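You operate a simulated robot arm through the tools that you are given. There is no shell and no other tool. Be economical: measure what you need, move in short steps, check, and stop when the job is done.

The job below is to be done with a simulated robot arm. You get a single attempt, and the scene is never put back.

JOB
Pull the relief ring till the tank gauge falls under 6 bar.
Fine: compressor off and main valve shut first; pull from above, clear of the vent slots; then valve open and compressor running again.

The check looks at the end state, three seconds after you hand in, the way a careful person would. Anything else that was tipped, shoved, dropped, spilled or broken makes it a failure.

ROBOT AND FRAMES
A 7-joint arm with a two-finger gripper on a trunk, on a base that drives. Base frame: it is fixed to the floor where the robot stands at the start and does not move with it; the origin is under the middle of the robot, x ahead of it, y to its left, z up. Readings come in cm, rad, newtons and seconds.
With the tool pointing down near the work surface it reaches from about 30 to 74 cm from the robot's upright axis, wherever it stands. Its first joint turns from -2.897 to 2.897 rad. Places, roughly: bleed valve [50, -10, 60]; compressor motor [70, 10, 90]; compressor switch [50, 10, 90]; hose winder [20, 100, 140]; main air valve [60, 40, 120]; panel regulator knob [50, 60, 120]; regulator lock [40, 70, 120]; tank drain cock [40, 10, 30]; trap cock [50, 50, 100]; vent valve [30, 90, 120]. Payload 2.94 kg.
The tool frame sits at the grasp point between the pads (the TCP): z along the fingers, y along the line on which they close. The tips reach 3 cm beyond it. The gripper opens to 13.8 cm. The gripper's body begins 10.9 cm behind the TCP.
Orientation is that of the tool frame in the base frame, as a unit quaternion [x, y, z, w]. With the fingers straight down and closing along the base's y, the tool's x points along the base's -x, its y along +y and its z along -z.

CONTROLS
- The arm moves only by the tool apply_moves. Its argument "rows" is one flat list of numbers, 6 for each row, row after row: the shift along the tool's x, y, z in m, then the turn, a rotation vector about the tool's x, y, z in rad. In form: [x, y, z, rx, ry, rz, x, y, z, rx, ry, rz, ...]. A call has 1 to 8 rows; each row shifts and turns the commanded pose from where the row before left it, along the tool's axes as they then stand. "gripper" is the closure in counts, from 0 (fully open) to 255 (shut), set as the call begins (left out, the last holds). Each row takes 0.2 s and may step no farther than 5 cm and 0.15 rad from the row before; otherwise, or with a gripper value out of range, the whole call is refused. Where a pose cannot be reached the arm comes as near as it can. A force on the tool above 90 N (or 10 N above the force at the start of the call, whichever is more), or a blocked arm, ends the call early, and 0.2 s more pass. Each finger halts on what it meets, pressing with about 33 N; the grip force reading is that of the motor and also rises with nothing between the fingers. The clock runs only during rows and for 0.2 s after the last one: add rows that do not move to give the fingers time. It gives the time, the measured TCP pose, the force on the tool (base axes), the opening and the grip force at its end, in the units of the frame above (readings bear some noise), with the torque about the TCP (base axes, N m) and any sound that the robot's microphone picked up, and new pictures: "show" is both (left out), scene, wrist or none.
- Cameras (640 x 400 px; columns grow to the right, rows downward): "scene" is now at [-1.53, 17.82, 156.73]; the picture's right is [0.47, -0.88, 0.00], its down [-0.66, -0.35, -0.66] and it looks along [0.59, 0.31, -0.75] (base axes); focal length 238 px, centre (320, 200). "wrist" rides on the gripper at [7.1, 1.9, -14.6] in the tool frame; the picture's right is [-0.26, 0.97, 0.00], its down [-0.85, -0.23, -0.48] and it looks along [-0.46, -0.13, 0.88] (tool axes); focal length 280 px, centre (320, 200). There is no depth. A picture from a camera that has moved, and an enlarged one, comes with that camera's place and axes in the base frame and with its lens. The place of the scene camera against the robot may be out by one fixed shift of up to 1.2 cm in any direction.
- move_column(by): slides the trunk up (or, below 0, down) by that many cm; the arm and the scene camera ride with it, the base frame stays. It gives what a move gives, with no picture.
- base_move(legs): drives the robot by 1 to 6 legs, each [ahead, left, turn to the left] in cm, cm and rad, along the robot's own axes; the way and the turn of a leg run together, so that a leg with both is an arc; at most 150 cm and 3.142 rad a leg. The arm and the cameras ride along, it lands a little off, and it stops where it bumps. It gives what a move gives, and a new picture of the scene camera.
- pan_tilt(pan, tilt): turns the head with the scene camera to pan (to the left, within 1.501 rad either way) and tilt (down, from -0.506 to 1.204), counted from straight ahead of the robot. It gives what a move gives, and a new picture of the scene camera.
- enlarge(camera, box): a new picture of the part [left, top, right, bottom] of that camera's present view, enlarged. It takes no simulated time.
- sign_off(): hands the job in; it is judged then, once.

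Go step by step. Nothing tells you exact positions but the pictures and the camera data: compare them with the known pose of the tool, close in by small moves and look again before you grip or let go. The budget is 120 turns and 260 pictures, counting those below and the enlarged ones. Unless the task says otherwise, let go and move clear before handing in, and close with one line.

The tools are called as a command line: name --argument value ..., lists and objects as JSON in quotes. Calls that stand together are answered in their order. apply_moves: Moves the arm, as the interface text tells. Its arguments: {"type":"object","properties":{"rows":{"type":"array","items":{"type":"number"}},"gripper":{"type":"number"},"show":{"type":"string","enum":["both","scene","wrist","none"]}},"required":["rows"]} The other tools are called the same way: move_column (by) slides the trunk up or down; base_move (legs) drives the base; pan_tilt (pan, tilt) turns the head that bears the scene camera; enlarge (camera, box) takes an enlarged picture of a part of a camera's view; sign_off () hands the job in.

At the start:

```text
clock: 0.0
ee_pos: [38.06, 11.4, 135.92]
tcp_rot: [0.001, 1.0, 0.001, 0.001]
contact_force: [-0.1, -0.5, -0.1]
torque: [-0.04, 0.02, -0.01]
width: 13.8
grasp_force: 0.1
trunk travel left (down, up): [-42.5, 2.9]
robot x, y, heading: [-0.19, 0.03, 0.001]
head pan, tilt: [0.487, 0.846]
```

scene: 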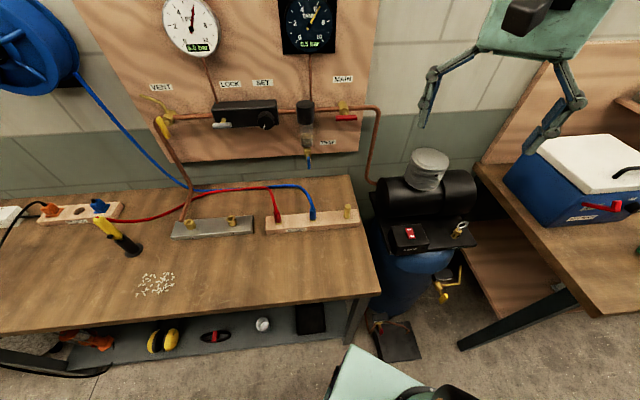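
wrist: 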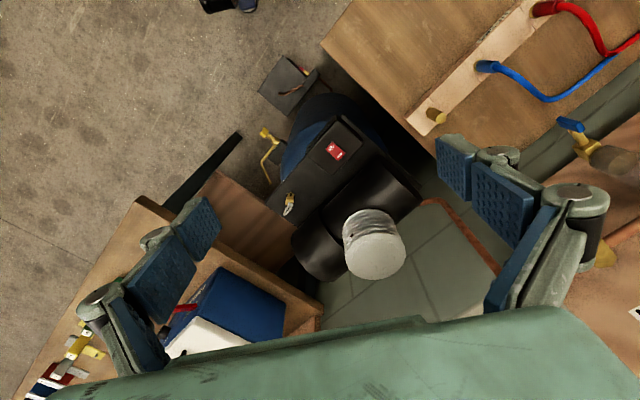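

I see the compressor between the two benches, with a red rocker switch and a relief ring on its top plate, and the gauges and main valve on the panel. First I'll look closer at each of them.

enlarge --camera "scene" --box '[360, 140, 520, 240]'

enlarge --camera "scene" --box '[140, 0, 380, 150]'

enlarge --camera "wrist" --box '[240, 110, 400, 210]'

```text
4.00 times, centred on (440, 190) of scene
camera zoom: at [-1.53, 17.82, 156.73], right [0.47, -0.88, 0.0], down [-0.66, -0.35, -0.66], along [0.59, 0.31, -0.75], focal length 952 px, centre (-160, 240)
```

zoom: 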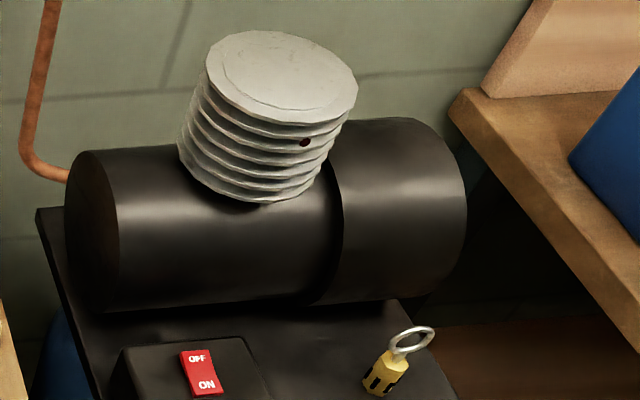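

```text
2.67 times, centred on (260, 75) of scene
camera zoom: at [-1.53, 17.82, 156.73], right [0.47, -0.88, 0.0], down [-0.66, -0.35, -0.66], along [0.59, 0.31, -0.75], focal length 634 px, centre (480, 533)
```

zoom: 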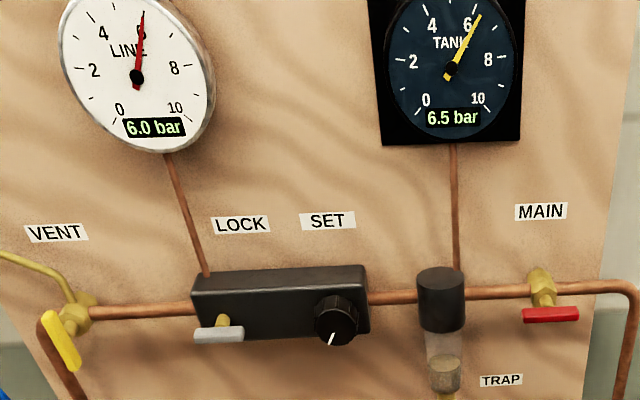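

```text
4.00 times, centred on (320, 160) of wrist
camera zoom: at [31.19, 13.16, 150.5], right [0.26, 0.96, 0.0], down [0.85, -0.23, 0.48], along [0.46, -0.12, -0.88], focal length 1122 px, centre (320, 360)
```

zoom: 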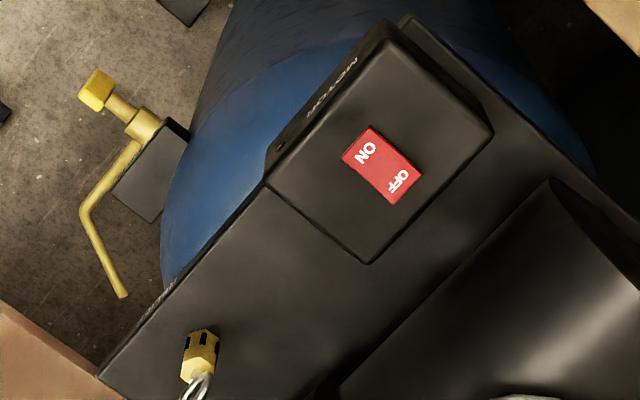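

The geometry gives the rocker switch near (51.5, 11.7, 91) and the ring near (60.8, -2, 92.6), with the whole workstation turned about 0.55 rad. I'll turn the tool to match, close the fingers and move above the switch for a close look.

apply_moves --rows '[0, 0, 0, 0, 0, -0.1375, 0, 0, 0, 0, 0, -0.1375, 0, 0, 0, 0, 0, -0.1375, 0, 0, 0, 0, 0, -0.1375, -0.025, -0.0176, 0.03, 0, 0, 0, -0.025, -0.0176, 0.03, 0, 0, 0, -0.025, -0.0176, 0.03, 0, 0, 0, -0.025, -0.0176, 0.03, 0, 0, 0]' --gripper 255

```text
clock: 1.8
ee_pos: [50.83, 10.7, 124.08]
tcp_rot: [-0.271, 0.963, 0.0, 0.0]
contact_force: [-0.3, -0.3, -0.1]
torque: [0.03, 0.03, 0.03]
width: 0.01
grasp_force: 28.0
trunk travel left (down, up): [-42.5, 2.9]
robot x, y, heading: [0.33, 0.34, -0.002]
head pan, tilt: [0.487, 0.846]
camera scene: at [-1.4, 17.82, 156.73], right [0.47, -0.88, 0.0], down [-0.66, -0.35, -0.66], along [0.58, 0.31, -0.75], focal length 238 px, centre (320, 200)
camera wrist: at [43.78, 8.44, 138.7], right [-0.28, 0.96, 0.0], down [0.84, 0.25, 0.48], along [0.46, 0.13, -0.88], focal length 280 px, centre (320, 200)
```

scene: 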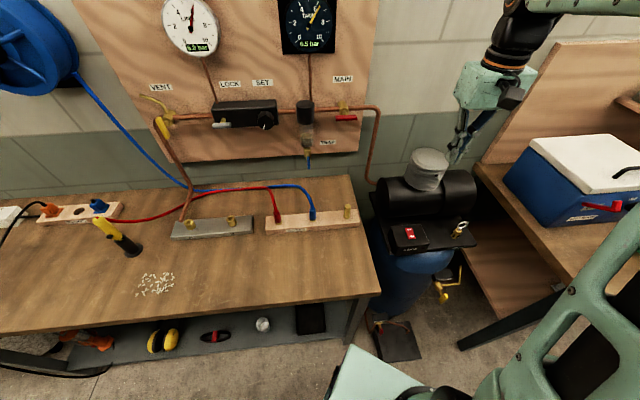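
wrist: 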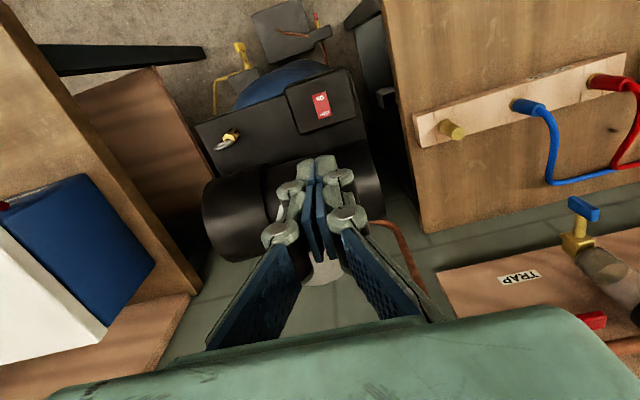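

The closed fingers hang beyond the switch and a little high. I'll take a close look at the switch and ring from the wrist to refine the position.

enlarge --camera "wrist" --box '[200, 70, 360, 170]'

enlarge --camera "scene" --box '[390, 210, 480, 266]'

```text
4.00 times, centred on (280, 120) of wrist
camera zoom: at [43.78, 8.44, 138.7], right [-0.28, 0.96, 0.0], down [0.84, 0.25, 0.48], along [0.46, 0.13, -0.88], focal length 1122 px, centre (480, 520)
```

zoom: 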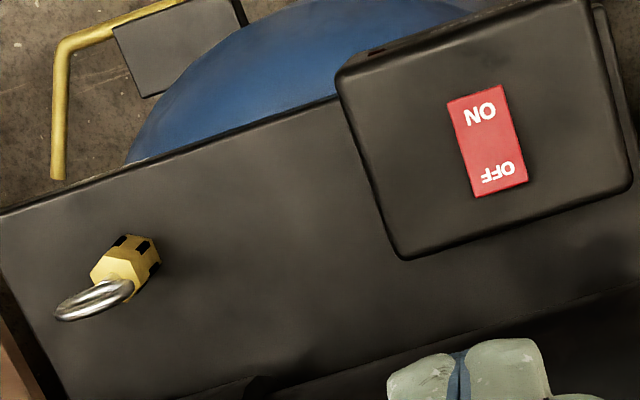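

```text
7.11 times, centred on (435, 238) of scene
camera zoom: at [-1.4, 17.82, 156.73], right [0.47, -0.88, 0.0], down [-0.66, -0.35, -0.66], along [0.58, 0.31, -0.75], focal length 1692 px, centre (-498, -70)
```

zoom: 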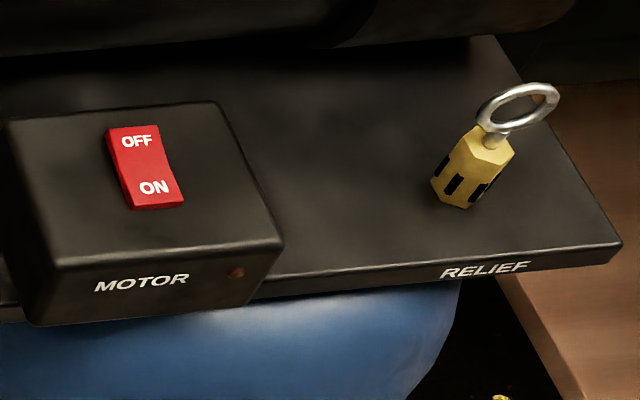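

The rocker's OFF end (far side) is at about (53.0, 11.8, 90–91). I'll descend over it to about 4 cm above, then check.

apply_moves --rows '[-0.0245, -0.002, 0, 0, 0, 0, 0, 0, 0.044, 0, 0, 0, 0, 0, 0.044, 0, 0, 0, 0, 0, 0.044, 0, 0, 0, 0, 0, 0.044, 0, 0, 0, 0, 0, 0.044, 0, 0, 0, 0, 0, 0.03, 0, 0, 0]'

```text
clock: 3.4
ee_pos: [52.58, 11.51, 98.98]
tcp_rot: [-0.271, 0.963, 0.0, 0.001]
contact_force: [-0.2, -0.3, 0.0]
torque: [0.0, 0.01, -0.04]
width: 0.02
grasp_force: 28.0
trunk travel left (down, up): [-42.5, 2.9]
robot x, y, heading: [0.29, -0.15, -0.001]
head pan, tilt: [0.487, 0.846]
camera scene: at [-1.49, 17.82, 156.73], right [0.47, -0.88, 0.0], down [-0.66, -0.35, -0.66], along [0.58, 0.31, -0.75], focal length 238 px, centre (320, 200)
camera wrist: at [45.68, 9.39, 113.59], right [-0.28, 0.96, 0.0], down [0.84, 0.25, 0.48], along [0.46, 0.13, -0.88], focal length 280 px, centre (320, 200)
```

scene: 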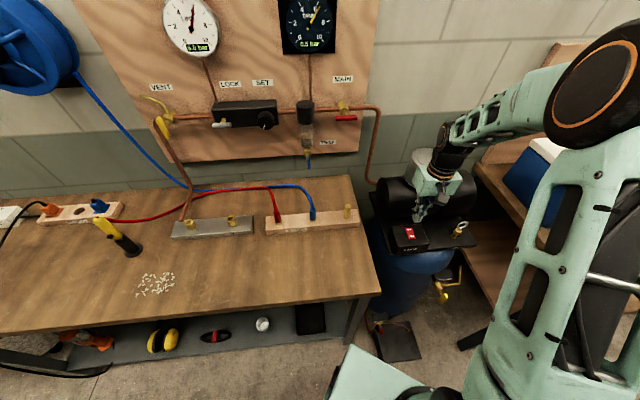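
wrist: 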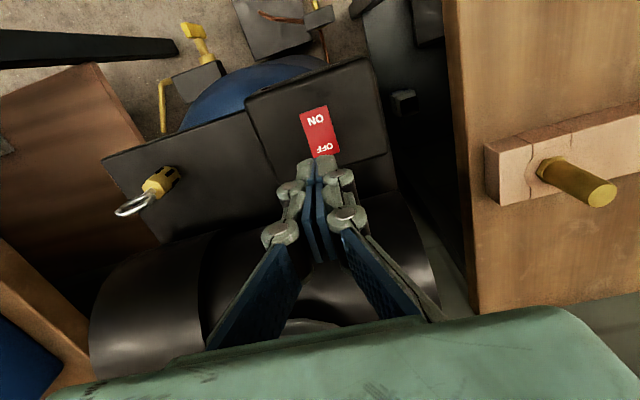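

The fingertips are right by the OFF end. I'll shift slightly outward and go down gently.

apply_moves --rows '[-0.007, 0.002, 0.015, 0, 0, 0, 0, 0, 0.015, 0, 0, 0, 0, 0, 0.01, 0, 0, 0, 0, 0, 0.004, 0, 0, 0]'

```text
clock: 4.4
ee_pos: [53.2, 12.03, 94.52]
tcp_rot: [-0.271, 0.963, 0.0, 0.001]
contact_force: [-0.1, -0.3, -0.1]
torque: [0.02, 0.01, -0.01]
width: 0.01
grasp_force: 29.0
trunk travel left (down, up): [-42.5, 2.9]
robot x, y, heading: [0.27, -0.1, -0.004]
head pan, tilt: [0.487, 0.846]
camera scene: at [-1.52, 17.82, 156.73], right [0.47, -0.88, 0.0], down [-0.66, -0.35, -0.66], along [0.59, 0.31, -0.75], focal length 238 px, centre (320, 200)
camera wrist: at [46.23, 9.99, 109.1], right [-0.28, 0.96, 0.0], down [0.84, 0.25, 0.48], along [0.46, 0.13, -0.88], focal length 280 px, centre (320, 200)
```

scene: 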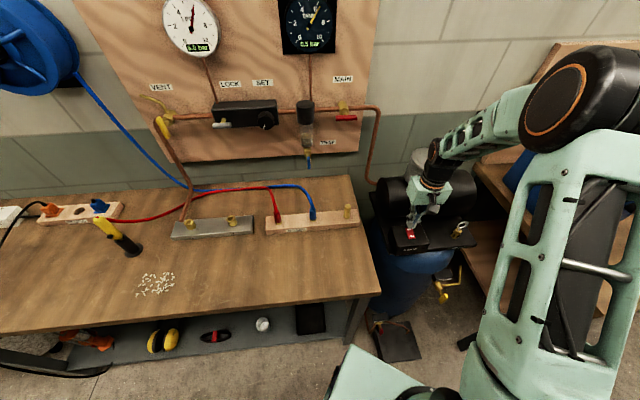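
wrist: 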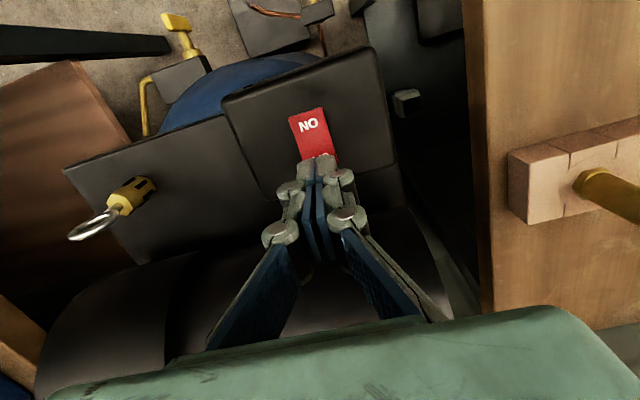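

apply_moves --rows '[0, 0, 0.004, 0, 0, 0]' --show "none"

apply_moves --rows '[0, 0, 0.003, 0, 0, 0]' --show "wrist"

```text
clock: 4.8
ee_pos: [53.28, 12.13, 94.0]
tcp_rot: [-0.271, 0.963, 0.0, 0.001]
contact_force: [-0.3, 0.1, 0.0]
torque: [0.02, -0.03, -0.01]
width: 0.04
grasp_force: 28.3
trunk travel left (down, up): [-42.5, 2.9]
robot x, y, heading: [0.03, -0.16, -0.001]
head pan, tilt: [0.487, 0.846]
```

```text
clock: 5.2
ee_pos: [53.15, 12.23, 93.84]
tcp_rot: [-0.271, 0.963, 0.0, 0.001]
contact_force: [-0.1, -0.6, -0.2]
torque: [0.02, 0.01, 0.03]
width: 0.01
grasp_force: 28.0
trunk travel left (down, up): [-42.5, 2.9]
robot x, y, heading: [-0.15, 0.25, 0.002]
head pan, tilt: [0.487, 0.846]
camera wrist: at [46.26, 10.05, 108.37], right [-0.28, 0.96, 0.0], down [0.84, 0.25, 0.48], along [0.46, 0.13, -0.88], focal length 280 px, centre (320, 200)
```

wrist: 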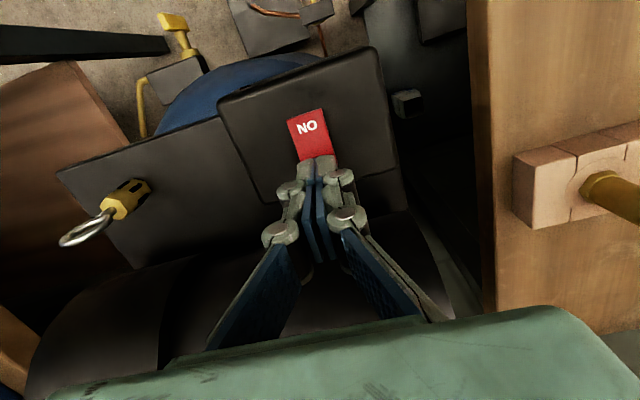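

No contact yet at tips near 90.8. I'll keep going down in small steps.

apply_moves --rows '[0, 0, 0.003, 0, 0, 0, 0, 0, 0.003, 0, 0, 0]' --show "none"

apply_moves --rows '[0, 0, 0.003, 0, 0, 0]' --show "none"

apply_moves --rows '[0, 0, 0.003, 0, 0, 0]' --show "wrist"

```text
clock: 5.8
ee_pos: [53.16, 12.09, 93.14]
tcp_rot: [-0.271, 0.963, 0.0, 0.001]
contact_force: [-0.1, -0.3, 0.5]
torque: [0.02, -0.01, 0.01]
width: 0.59
grasp_force: 27.9
trunk travel left (down, up): [-42.5, 2.9]
robot x, y, heading: [-0.05, 0.5, -0.004]
head pan, tilt: [0.487, 0.846]
```

```text
clock: 6.2
ee_pos: [53.27, 12.22, 92.9]
tcp_rot: [-0.271, 0.963, 0.0, 0.0]
contact_force: [-0.7, -0.3, 0.2]
torque: [0.01, 0.03, 0.04]
width: 0.0
grasp_force: 28.4
trunk travel left (down, up): [-42.5, 2.9]
robot x, y, heading: [0.16, 0.04, 0.001]
head pan, tilt: [0.487, 0.846]
heard: click
```

```text
clock: 6.6
ee_pos: [53.21, 12.22, 92.99]
tcp_rot: [-0.271, 0.963, 0.0, 0.003]
contact_force: [-2.5, 0.2, 19.1]
torque: [-0.14, 0.26, 0.01]
width: 0.6
grasp_force: 28.2
trunk travel left (down, up): [-42.5, 2.9]
robot x, y, heading: [-0.03, 0.09, 0.002]
head pan, tilt: [0.487, 0.846]
camera wrist: at [46.17, 10.05, 107.46], right [-0.28, 0.96, 0.0], down [0.84, 0.25, 0.48], along [0.46, 0.14, -0.88], focal length 280 px, centre (320, 200)
```

wrist: 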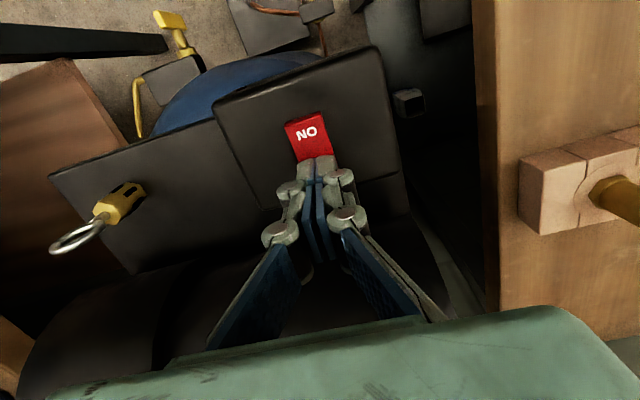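

A click was heard and the fingers now press on the toggled rocker. I'll lift clear and check the rocker and gauges.

apply_moves --rows '[0, 0, -0.02, 0, 0, 0, 0, 0, -0.04, 0, 0, 0, 0, 0, -0.045, 0, 0, 0, 0, 0, -0.045, 0, 0, 0, 0, 0, -0.045, 0, 0, 0]' --show "none"

enlarge --camera "wrist" --box '[200, 60, 360, 160]'

enlarge --camera "scene" --box '[140, 0, 380, 150]'

enlarge --camera "scene" --box '[390, 210, 480, 266]'

```text
clock: 7.8
ee_pos: [52.85, 12.25, 112.33]
tcp_rot: [-0.271, 0.963, 0.0, 0.001]
contact_force: [0.1, -0.7, 0.2]
torque: [-0.02, -0.02, 0.0]
width: 0.01
grasp_force: 28.7
trunk travel left (down, up): [-42.5, 2.9]
robot x, y, heading: [0.14, 0.27, -0.0]
head pan, tilt: [0.487, 0.846]
```

```text
4.00 times, centred on (280, 110) of wrist
camera zoom: at [45.91, 10.14, 126.76], right [-0.28, 0.96, 0.0], down [0.84, 0.25, 0.48], along [0.46, 0.13, -0.88], focal length 1122 px, centre (480, 560)
```

zoom: 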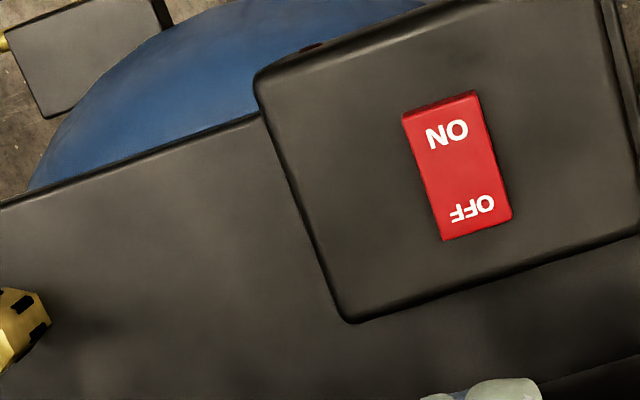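

```text
2.67 times, centred on (260, 75) of scene
camera zoom: at [-1.59, 17.81, 156.72], right [0.47, -0.88, 0.0], down [-0.66, -0.35, -0.66], along [0.59, 0.31, -0.75], focal length 634 px, centre (480, 533)
```

zoom: 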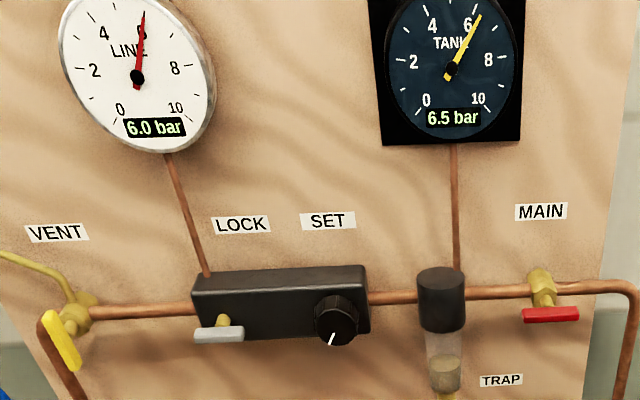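

```text
7.11 times, centred on (435, 238) of scene
camera zoom: at [-1.59, 17.81, 156.72], right [0.47, -0.88, 0.0], down [-0.66, -0.35, -0.66], along [0.59, 0.31, -0.75], focal length 1692 px, centre (-498, -70)
```

zoom: 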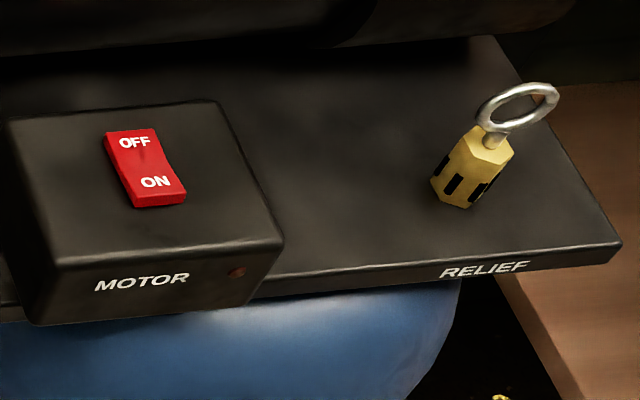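

The rocker is now visibly pressed at OFF. Next is the main valve, whose red lever lies along the pipe (open) near (59.5, 41, 120). I'll rise and move in front of it.

apply_moves --rows '[0, 0, -0.043, 0, 0, 0, 0, 0, -0.043, 0, 0, 0, 0, 0, -0.043, 0, 0, 0, -0.0145, 0.0422, 0, 0, 0, 0, -0.0145, 0.0422, 0, 0, 0, 0, -0.0145, 0.0422, 0, 0, 0, 0, -0.0145, 0.0422, 0, 0, 0, 0, -0.0145, 0.0422, 0, 0, 0, 0]' --show "none"

apply_moves --rows '[0, 0, 0, 0, -0.143, 0, 0, 0, 0, 0, -0.143, 0, 0, 0, 0, 0, -0.143, 0, 0, 0, 0, 0, -0.143, 0, 0, 0, 0, 0, -0.143, 0]'

```text
clock: 9.6
ee_pos: [47.91, 34.02, 124.94]
tcp_rot: [-0.27, 0.963, 0.0, 0.001]
contact_force: [-0.6, 0.8, 0.0]
torque: [0.0, -0.04, -0.02]
width: 0.0
grasp_force: 28.9
trunk travel left (down, up): [-42.5, 2.9]
robot x, y, heading: [0.13, -0.13, 0.0]
head pan, tilt: [0.487, 0.846]
```

```text
clock: 10.8
ee_pos: [48.17, 33.82, 125.11]
tcp_rot: [-0.253, 0.901, 0.095, 0.338]
contact_force: [0.1, -0.7, 0.2]
torque: [0.04, 0.02, 0.0]
width: 0.0
grasp_force: 28.7
trunk travel left (down, up): [-42.5, 2.9]
robot x, y, heading: [0.02, 0.0, -0.003]
head pan, tilt: [0.487, 0.846]
camera scene: at [-1.57, 17.79, 156.73], right [0.47, -0.88, 0.0], down [-0.66, -0.35, -0.66], along [0.59, 0.31, -0.75], focal length 238 px, centre (320, 200)
camera wrist: at [34.55, 27.69, 131.44], right [-0.33, 0.93, 0.17], down [0.4, -0.03, 0.92], along [0.85, 0.38, -0.36], focal length 280 px, centre (320, 200)
```

scene: 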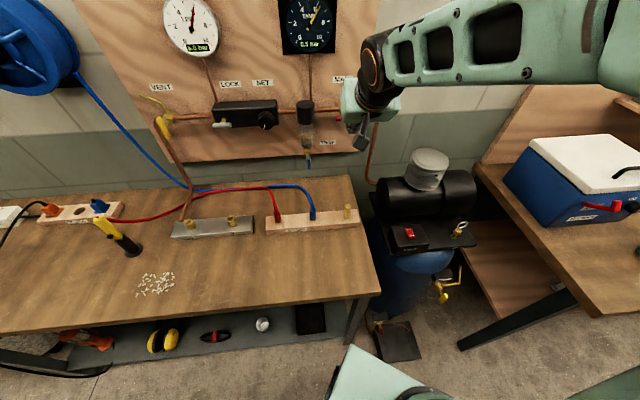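
wrist: 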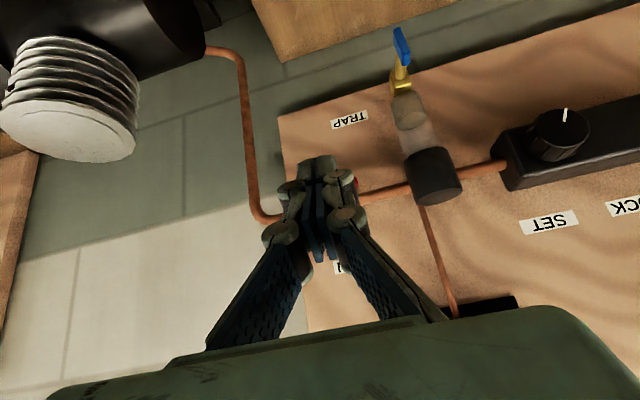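

The pitch motion is fine. I'll finish turning the tool to point horizontally at the panel, then look.

apply_moves --rows '[0, 0, 0, 0, -0.143, 0, 0, 0, 0, 0, -0.143, 0, 0, 0, 0, 0, -0.143, 0, 0, 0, 0, 0, -0.143, 0, 0, 0, 0, 0, -0.143, 0, 0, 0, 0, 0, -0.141, 0, -0.03, 0, 0, 0, 0, 0, -0.04, 0, 0, 0, 0, 0]'

```text
clock: 12.6
ee_pos: [49.68, 32.91, 131.66]
tcp_rot: [-0.194, 0.72, 0.151, 0.649]
contact_force: [-0.6, 0.9, -0.6]
torque: [0.0, -0.04, 0.01]
width: 0.0
grasp_force: 28.6
out of reach, approached as far as the arm can: row 2, 3
trunk travel left (down, up): [-42.5, 2.9]
robot x, y, heading: [0.22, -0.16, -0.002]
head pan, tilt: [0.487, 0.846]
camera scene: at [-1.58, 17.79, 156.73], right [0.47, -0.88, 0.0], down [-0.66, -0.35, -0.66], along [0.59, 0.31, -0.75], focal length 238 px, centre (320, 200)
camera wrist: at [35.55, 27.03, 126.22], right [-0.44, 0.87, 0.23], down [-0.24, -0.36, 0.9], along [0.87, 0.34, 0.36], focal length 280 px, centre (320, 200)
```

scene: 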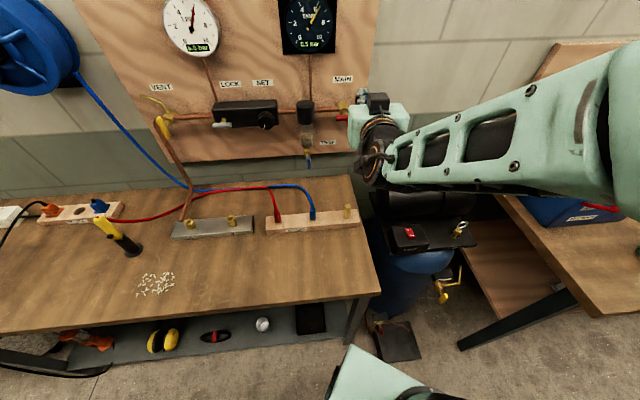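
wrist: 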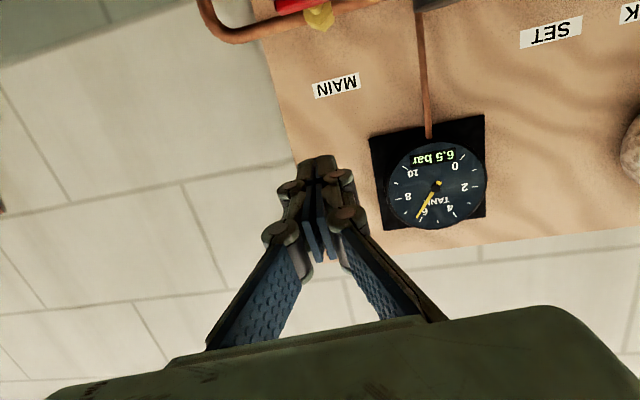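

The tool is nearly horizontal and the valve sits at the top edge of the wrist view. I'll drop 4 cm to see it fully.

apply_moves --rows '[0.04, 0, 0, 0, 0, 0]' --show "none"

enlarge --camera "wrist" --box '[180, 0, 420, 150]'

enlarge --camera "scene" --box '[300, 80, 420, 155]'

```text
clock: 13.0
ee_pos: [49.59, 32.54, 127.58]
tcp_rot: [-0.195, 0.72, 0.151, 0.649]
contact_force: [1.3, 0.1, -0.8]
torque: [-0.02, 0.02, -0.01]
width: 0.0
grasp_force: 28.4
trunk travel left (down, up): [-42.5, 2.9]
robot x, y, heading: [-0.46, 0.27, 0.003]
head pan, tilt: [0.487, 0.846]
```

```text
2.67 times, centred on (300, 75) of wrist
camera zoom: at [35.42, 26.72, 122.17], right [-0.44, 0.87, 0.23], down [-0.24, -0.36, 0.9], along [0.87, 0.34, 0.36], focal length 748 px, centre (373, 533)
```

zoom: 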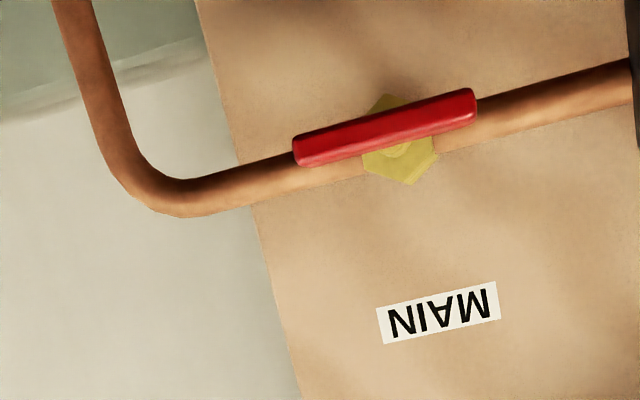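

```text
5.33 times, centred on (360, 118) of scene
camera zoom: at [-1.45, 17.84, 156.73], right [0.47, -0.88, 0.0], down [-0.66, -0.35, -0.66], along [0.58, 0.31, -0.75], focal length 1269 px, centre (107, 640)
```

zoom: 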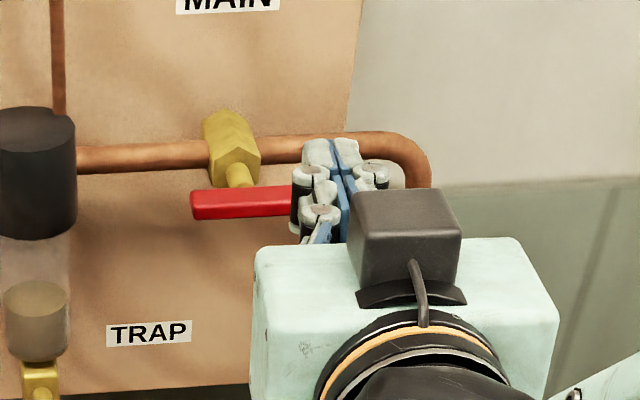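

The lever is a short bar from about (58.6, 43.0, 119.1) to (61.9, 37.7, 119.1), pivoting near (60.0, 40.7). I'll square the tool to the panel, half open the fingers and roll the tool so that they straddle the lever from above and below.

apply_moves --rows '[0, 0, 0, -0.06, -0.11, 0, 0, 0, 0, 0, 0, -0.1428, 0, 0, 0, 0, 0, -0.1428, 0, 0, 0, 0, 0, -0.1428, 0, 0, 0, 0, 0, -0.1428, 0, 0, 0, 0, 0, -0.1428, 0, 0, 0, 0, 0, -0.1428, 0, 0, 0, 0, 0, -0.1428]' --gripper 163 --show "none"

apply_moves --rows '[0, 0, 0, 0, 0, -0.1428, 0, 0, 0, 0, 0, -0.1428, 0, 0, 0, 0, 0, -0.1428, 0, 0, 0, 0, 0, -0.1428]'

```text
clock: 14.8
ee_pos: [49.51, 32.59, 127.74]
tcp_rot: [-0.517, 0.537, -0.179, 0.642]
contact_force: [0.2, 0.1, 0.4]
torque: [-0.02, 0.02, 0.01]
width: 4.99
grasp_force: 0.1
out of reach, approached as far as the arm can: row 1
trunk travel left (down, up): [-42.5, 2.9]
robot x, y, heading: [0.36, -0.13, -0.005]
head pan, tilt: [0.487, 0.846]
```

```text
clock: 15.8
ee_pos: [49.47, 32.59, 127.76]
tcp_rot: [0.647, -0.371, 0.352, -0.566]
contact_force: [-0.3, 0.3, 0.2]
torque: [0.01, 0.03, 0.02]
width: 4.97
grasp_force: 0.0
trunk travel left (down, up): [-42.5, 2.9]
robot x, y, heading: [0.23, 0.09, -0.001]
head pan, tilt: [0.487, 0.846]
camera scene: at [-1.53, 17.82, 156.73], right [0.47, -0.88, 0.0], down [-0.66, -0.35, -0.66], along [0.59, 0.31, -0.75], focal length 238 px, centre (320, 200)
camera wrist: at [40.05, 19.26, 127.76], right [-0.2, 0.15, -0.97], down [-0.8, 0.54, 0.25], along [0.56, 0.83, 0.01], focal length 280 px, centre (320, 200)
```

scene: 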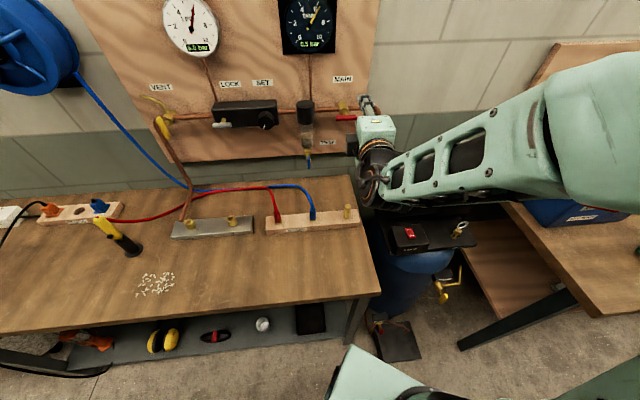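
wrist: 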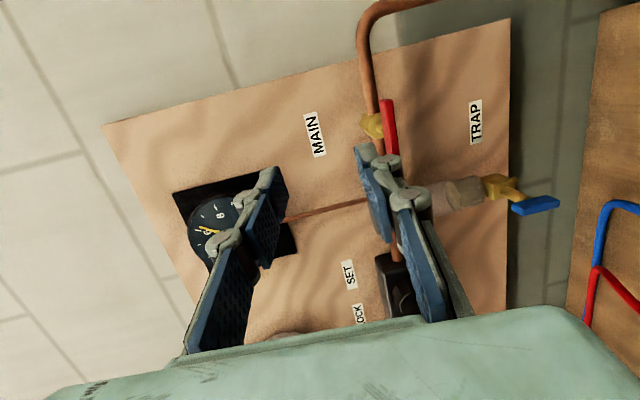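

The wrist view confirms the lever position to within a few mm. I'll go to the pre-grasp point about 6 cm in front of the pivot and try the small squaring turn.

apply_moves --rows '[-0.012, 0.035, 0.0285, 0, 0, 0, -0.012, 0.035, 0.0285, 0, 0, 0, 0, 0, 0, 0.11, -0.05, 0]'

enlarge --camera "wrist" --box '[220, 40, 460, 190]'

enlarge --camera "scene" --box '[300, 80, 420, 155]'

```text
clock: 16.6
ee_pos: [52.58, 36.84, 119.97]
tcp_rot: [0.646, -0.371, 0.352, -0.567]
contact_force: [0.4, -0.3, 0.0]
torque: [0.01, 0.03, -0.01]
width: 4.98
grasp_force: 0.1
out of reach, approached as far as the arm can: row 3
trunk travel left (down, up): [-42.5, 2.9]
robot x, y, heading: [0.1, -0.14, -0.0]
head pan, tilt: [0.487, 0.846]
camera scene: at [-1.56, 17.8, 156.73], right [0.47, -0.88, 0.0], down [-0.66, -0.35, -0.66], along [0.59, 0.31, -0.75], focal length 238 px, centre (320, 200)
camera wrist: at [43.24, 23.47, 119.99], right [-0.2, 0.15, -0.97], down [-0.8, 0.54, 0.25], along [0.56, 0.83, 0.01], focal length 280 px, centre (320, 200)
```

scene: 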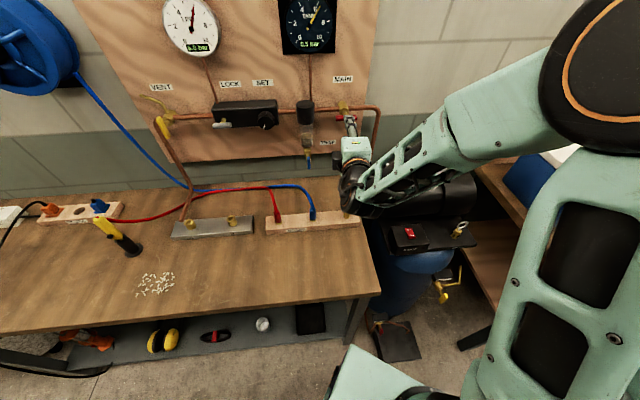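
wrist: 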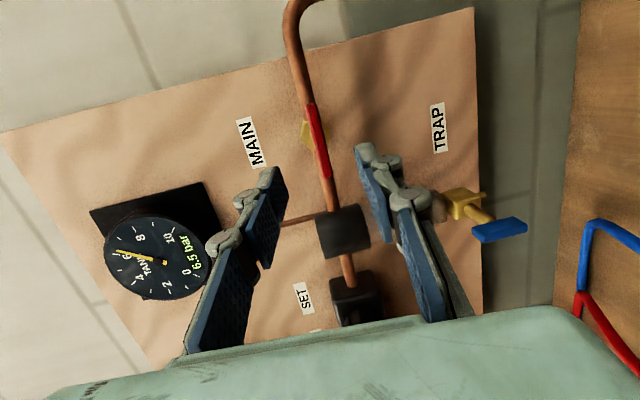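

```text
2.67 times, centred on (340, 115) of wrist
camera zoom: at [43.24, 23.47, 119.99], right [-0.2, 0.15, -0.97], down [-0.8, 0.54, 0.25], along [0.56, 0.83, 0.01], focal length 748 px, centre (267, 427)
```

zoom: 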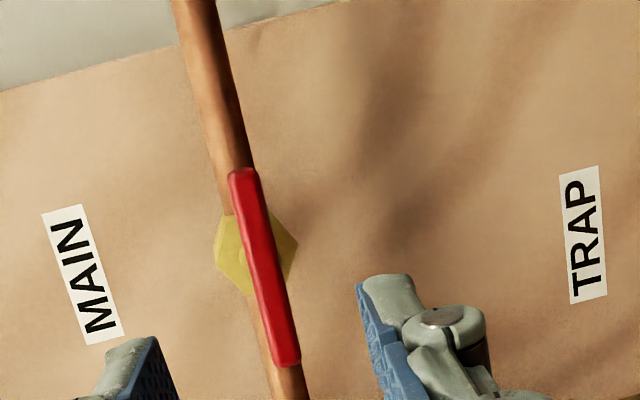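

```text
5.33 times, centred on (360, 118) of scene
camera zoom: at [-1.56, 17.8, 156.73], right [0.47, -0.88, 0.0], down [-0.66, -0.35, -0.66], along [0.59, 0.31, -0.75], focal length 1269 px, centre (107, 640)
```

zoom: 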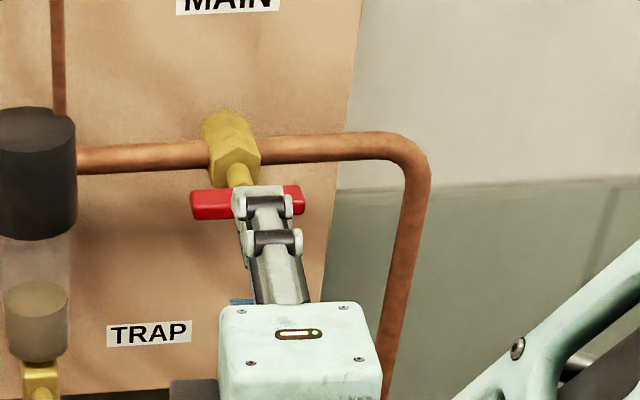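

The fingers straddle the lever well; the pivot is near (60.25, 40.35, 119.1). I'll advance to it and check before closing.

apply_moves --rows '[0.0055, 0, 0.03, 0, 0, 0, 0, 0, 0.03, 0, 0, 0]' --show "none"

enlarge --camera "wrist" --box '[220, 80, 460, 230]'

enlarge --camera "scene" --box '[300, 80, 420, 155]'

```text
clock: 17.2
ee_pos: [58.4, 39.15, 119.42]
tcp_rot: [0.646, -0.371, 0.352, -0.566]
contact_force: [1.0, 0.4, 0.0]
torque: [0.0, 0.0, 0.0]
width: 4.99
grasp_force: 0.1
trunk travel left (down, up): [-42.5, 2.9]
robot x, y, heading: [0.12, -0.21, -0.002]
head pan, tilt: [0.487, 0.846]
```

```text
2.67 times, centred on (340, 155) of wrist
camera zoom: at [48.88, 25.8, 119.39], right [-0.2, 0.15, -0.97], down [-0.8, 0.54, 0.25], along [0.56, 0.83, 0.01], focal length 748 px, centre (267, 320)
```

zoom: 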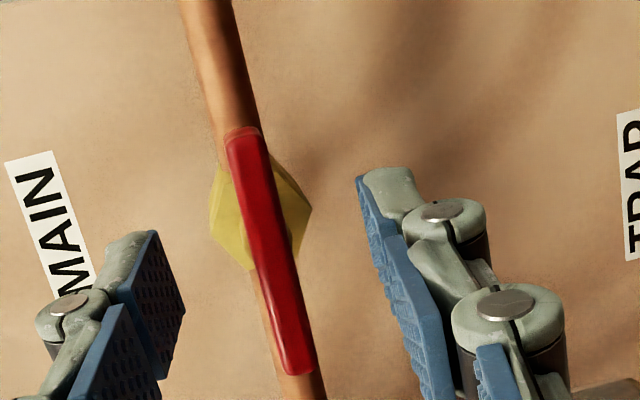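

```text
5.33 times, centred on (360, 118) of scene
camera zoom: at [-1.48, 17.83, 156.73], right [0.47, -0.88, 0.0], down [-0.66, -0.35, -0.66], along [0.58, 0.31, -0.75], focal length 1269 px, centre (107, 640)
```

zoom: 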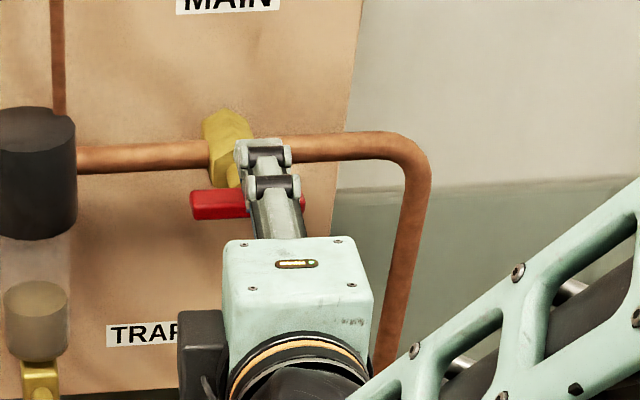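

The fingers are around the lever, tips about level with its back face. I'll shift 3 mm left and close on it.

apply_moves --rows '[-0.003, 0, 0, 0, 0, 0, 0, 0, 0, 0, 0, 0, 0, 0, 0, 0, 0, 0]' --gripper 255

enlarge --camera "wrist" --box '[220, 80, 460, 230]'

```text
clock: 18.0
ee_pos: [58.2, 39.37, 119.21]
tcp_rot: [0.647, -0.372, 0.351, -0.566]
contact_force: [0.5, 0.7, -2.5]
torque: [0.74, 0.41, -0.36]
width: 1.02
grasp_force: 37.4
trunk travel left (down, up): [-42.5, 2.9]
robot x, y, heading: [0.03, -0.02, -0.001]
head pan, tilt: [0.487, 0.846]
camera scene: at [-1.47, 17.85, 156.72], right [0.47, -0.88, 0.0], down [-0.66, -0.35, -0.66], along [0.58, 0.31, -0.75], focal length 238 px, centre (320, 200)
camera wrist: at [48.73, 26.1, 119.28], right [-0.21, 0.15, -0.97], down [-0.8, 0.54, 0.25], along [0.56, 0.83, 0.01], focal length 280 px, centre (320, 200)
```

scene: 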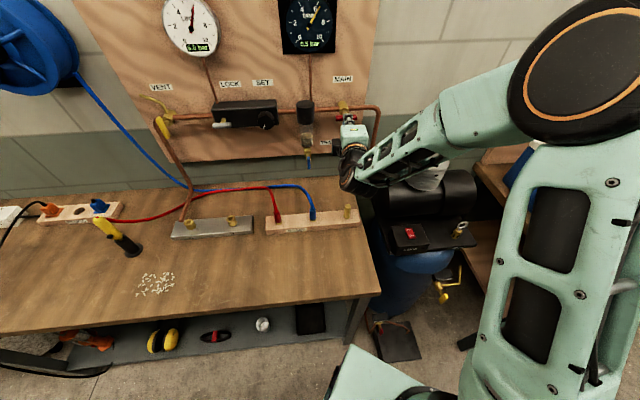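
wrist: 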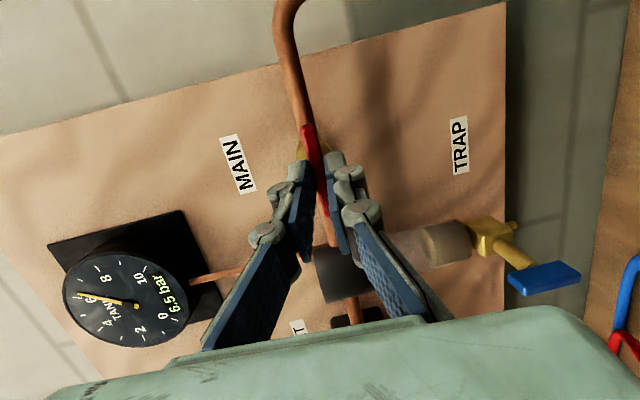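

```text
2.67 times, centred on (340, 155) of wrist
camera zoom: at [48.73, 26.1, 119.28], right [-0.21, 0.15, -0.97], down [-0.8, 0.54, 0.25], along [0.56, 0.83, 0.01], focal length 748 px, centre (267, 320)
```

zoom: 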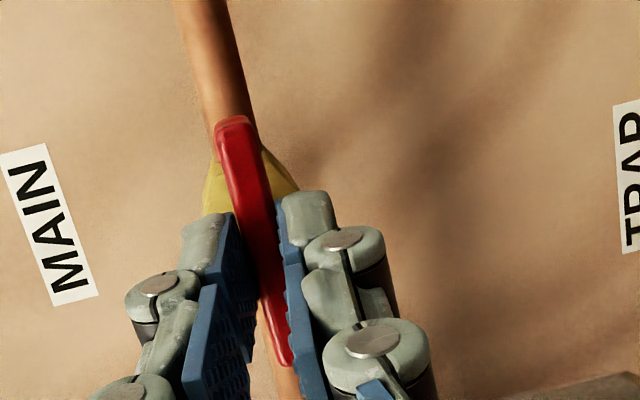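

The lever is gripped (1.0 cm thick). I'll try turning clockwise (towards shut) a little.

apply_moves --rows '[0, 0, 0, 0, 0, 0.12, 0, 0, 0, 0, 0, 0.12]' --show "none"

enlarge --camera "wrist" --box '[220, 80, 460, 230]'

```text
clock: 18.6
ee_pos: [58.04, 39.54, 119.24]
tcp_rot: [-0.597, 0.447, -0.281, 0.604]
contact_force: [1.2, -0.6, -5.7]
torque: [0.1, -0.14, 1.04]
width: 0.99
grasp_force: 37.4
trunk travel left (down, up): [-42.5, 2.9]
robot x, y, heading: [-0.15, -0.24, -0.001]
head pan, tilt: [0.487, 0.846]
```

```text
2.67 times, centred on (340, 155) of wrist
camera zoom: at [48.27, 26.53, 117.66], right [-0.3, 0.35, -0.89], down [-0.75, 0.49, 0.45], along [0.59, 0.8, 0.12], focal length 748 px, centre (267, 320)
```

zoom: 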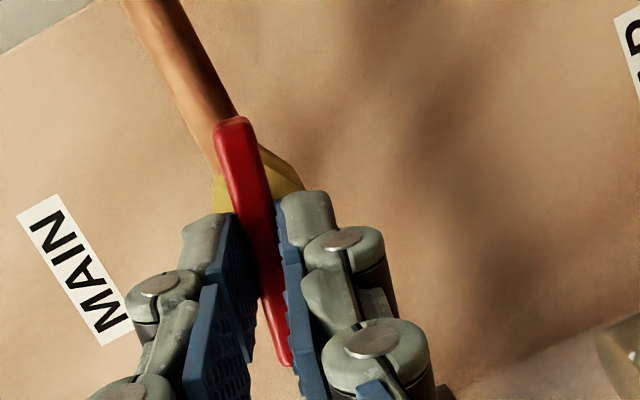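

The lever follows freely. I'll continue the turn in steps.

apply_moves --rows '[0, 0, 0, 0, 0, 0.13, 0, 0, 0, 0, 0, 0.13, 0, 0, 0, 0, 0, 0.13, 0, 0, 0, 0, 0, 0.13]' --show "none"

apply_moves --rows '[0, 0, 0, 0, 0, 0.13, 0, 0, 0, 0, 0, 0.13, 0, 0, 0, 0, 0, 0.13, 0, 0, 0, 0, 0, 0.13]'

```text
clock: 19.6
ee_pos: [58.08, 39.48, 119.19]
tcp_rot: [-0.464, 0.585, -0.115, 0.655]
contact_force: [-5.4, -0.7, -10.4]
torque: [0.26, -0.37, 0.82]
width: 1.0
grasp_force: 36.9
trunk travel left (down, up): [-42.5, 2.9]
robot x, y, heading: [0.18, -0.25, -0.001]
head pan, tilt: [0.487, 0.846]
```

```text
clock: 20.6
ee_pos: [58.15, 39.46, 119.36]
tcp_rot: [-0.296, 0.684, 0.057, 0.664]
contact_force: [-7.1, 0.2, -8.5]
torque: [-0.45, 0.73, 0.02]
width: 0.99
grasp_force: 37.7
trunk travel left (down, up): [-42.5, 2.9]
robot x, y, heading: [0.05, -0.43, -0.001]
head pan, tilt: [0.487, 0.846]
camera scene: at [-1.56, 17.9, 156.72], right [0.47, -0.88, 0.0], down [-0.66, -0.35, -0.66], along [0.59, 0.31, -0.75], focal length 238 px, centre (320, 200)
camera wrist: at [44.99, 31.71, 113.7], right [-0.48, 0.88, -0.06], down [-0.35, -0.13, 0.93], along [0.8, 0.46, 0.37], focal length 280 px, centre (320, 200)
```

scene: 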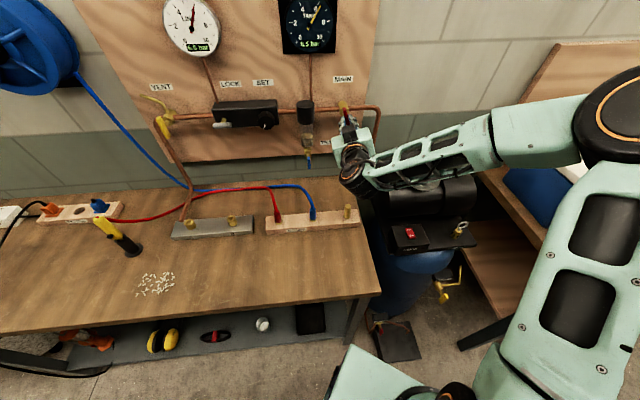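
wrist: 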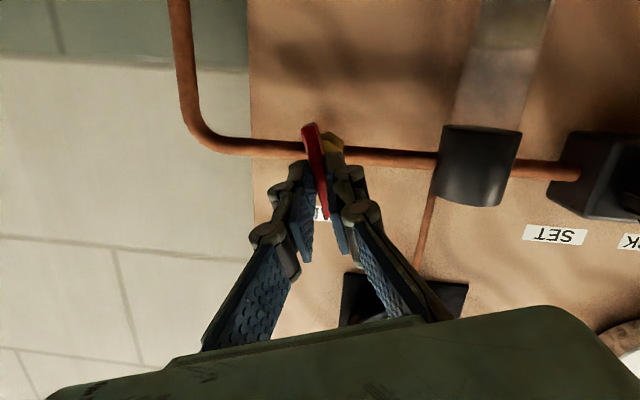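

apply_moves --rows '[0, 0, 0, 0, 0, 0.13, 0, 0, 0, 0, 0, 0.1, 0, 0, 0, 0, 0, 0.06]' --show "wrist"

enlarge --camera "scene" --box '[140, 0, 380, 150]'

```text
clock: 21.4
ee_pos: [58.21, 39.44, 119.37]
tcp_rot: [-0.194, 0.719, 0.152, 0.649]
contact_force: [-2.3, 2.2, -6.1]
torque: [-0.58, 0.86, 0.22]
width: 0.99
grasp_force: 37.0
trunk travel left (down, up): [-42.5, 2.9]
robot x, y, heading: [0.02, 0.06, 0.001]
head pan, tilt: [0.487, 0.846]
camera wrist: at [44.03, 33.6, 113.89], right [-0.44, 0.87, 0.23], down [-0.24, -0.36, 0.9], along [0.87, 0.34, 0.36], focal length 280 px, centre (320, 200)
```

wrist: 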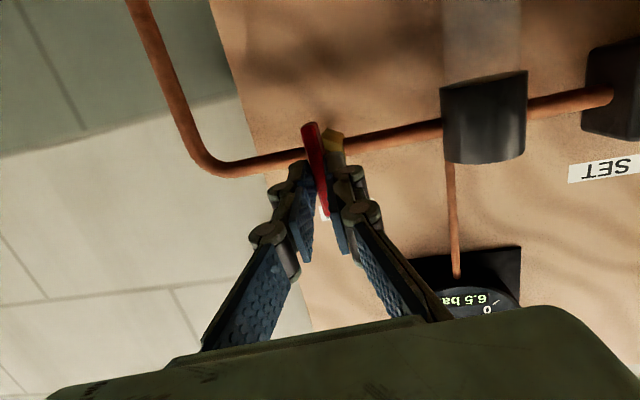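

```text
2.67 times, centred on (260, 75) of scene
camera zoom: at [-1.48, 17.92, 156.72], right [0.47, -0.88, 0.0], down [-0.66, -0.35, -0.66], along [0.58, 0.31, -0.75], focal length 634 px, centre (480, 533)
```

zoom: 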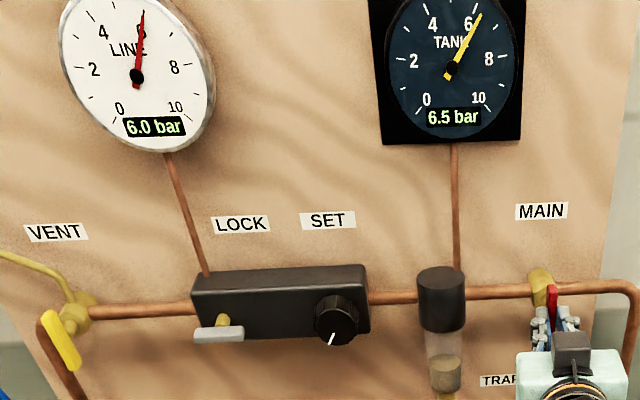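

The lever is now across the pipe. I'll nudge slightly further to feel for the stop, then release and back away.

apply_moves --rows '[0, 0, 0, 0, 0, 0.06]' --show "none"

apply_moves --rows '[0, 0, 0, 0, 0, 0, 0, 0, 0, 0, 0, 0, 0, 0, 0, 0, 0, 0]' --gripper 163 --show "none"

apply_moves --rows '[0, 0, -0.03, 0, 0, 0, 0, 0, -0.03, 0, 0, 0, 0, 0, -0.03, 0, 0, 0]'

enlarge --camera "wrist" --box '[180, 50, 420, 200]'

```text
clock: 21.8
ee_pos: [58.18, 39.47, 119.35]
tcp_rot: [-0.174, 0.725, 0.171, 0.644]
contact_force: [-3.0, 2.1, -6.3]
torque: [-1.14, 0.03, 0.26]
width: 1.0
grasp_force: 37.6
trunk travel left (down, up): [-42.5, 2.9]
robot x, y, heading: [0.37, 0.21, -0.001]
head pan, tilt: [0.487, 0.846]
```

```text
clock: 22.6
ee_pos: [58.17, 39.37, 119.41]
tcp_rot: [-0.173, 0.725, 0.171, 0.644]
contact_force: [-0.5, -0.9, 1.3]
torque: [0.0, -0.01, 0.0]
width: 4.98
grasp_force: 0.0
trunk travel left (down, up): [-42.5, 2.9]
robot x, y, heading: [-0.1, -0.19, -0.002]
head pan, tilt: [0.487, 0.846]
```

```text
clock: 23.4
ee_pos: [50.35, 34.99, 120.44]
tcp_rot: [-0.172, 0.725, 0.17, 0.645]
contact_force: [-1.1, 0.5, -0.8]
torque: [0.02, 0.04, 0.02]
width: 4.99
grasp_force: 0.1
trunk travel left (down, up): [-42.5, 2.9]
robot x, y, heading: [-0.05, -0.13, 0.002]
head pan, tilt: [0.487, 0.846]
camera scene: at [-1.56, 17.79, 156.73], right [0.47, -0.88, 0.0], down [-0.66, -0.35, -0.66], along [0.59, 0.31, -0.75], focal length 238 px, centre (320, 200)
camera wrist: at [35.98, 29.51, 115.16], right [-0.43, 0.86, 0.28], down [-0.22, -0.4, 0.89], along [0.88, 0.32, 0.36], focal length 280 px, centre (320, 200)
```

scene: 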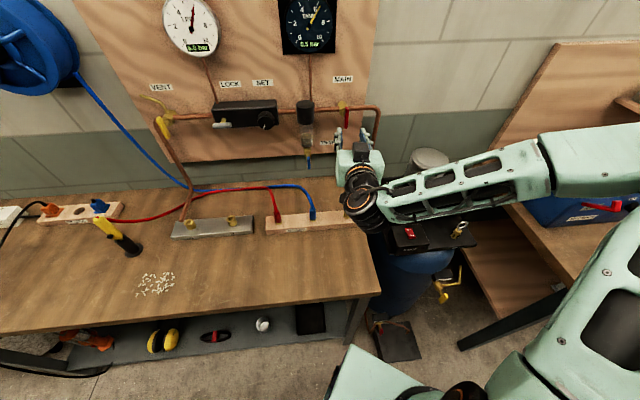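
wrist: 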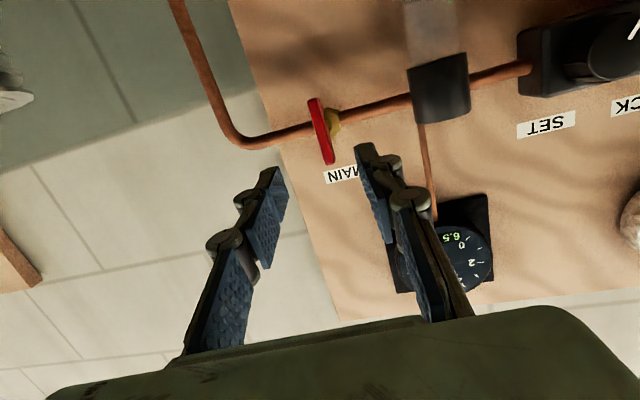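

```text
2.67 times, centred on (300, 125) of wrist
camera zoom: at [35.98, 29.51, 115.16], right [-0.43, 0.86, 0.28], down [-0.22, -0.4, 0.89], along [0.88, 0.32, 0.36], focal length 748 px, centre (373, 400)
```

zoom: 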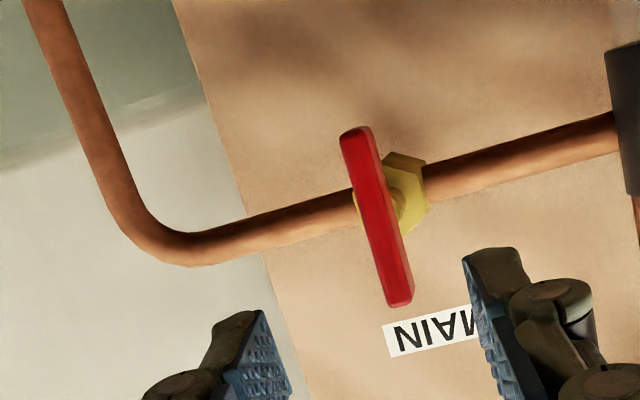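

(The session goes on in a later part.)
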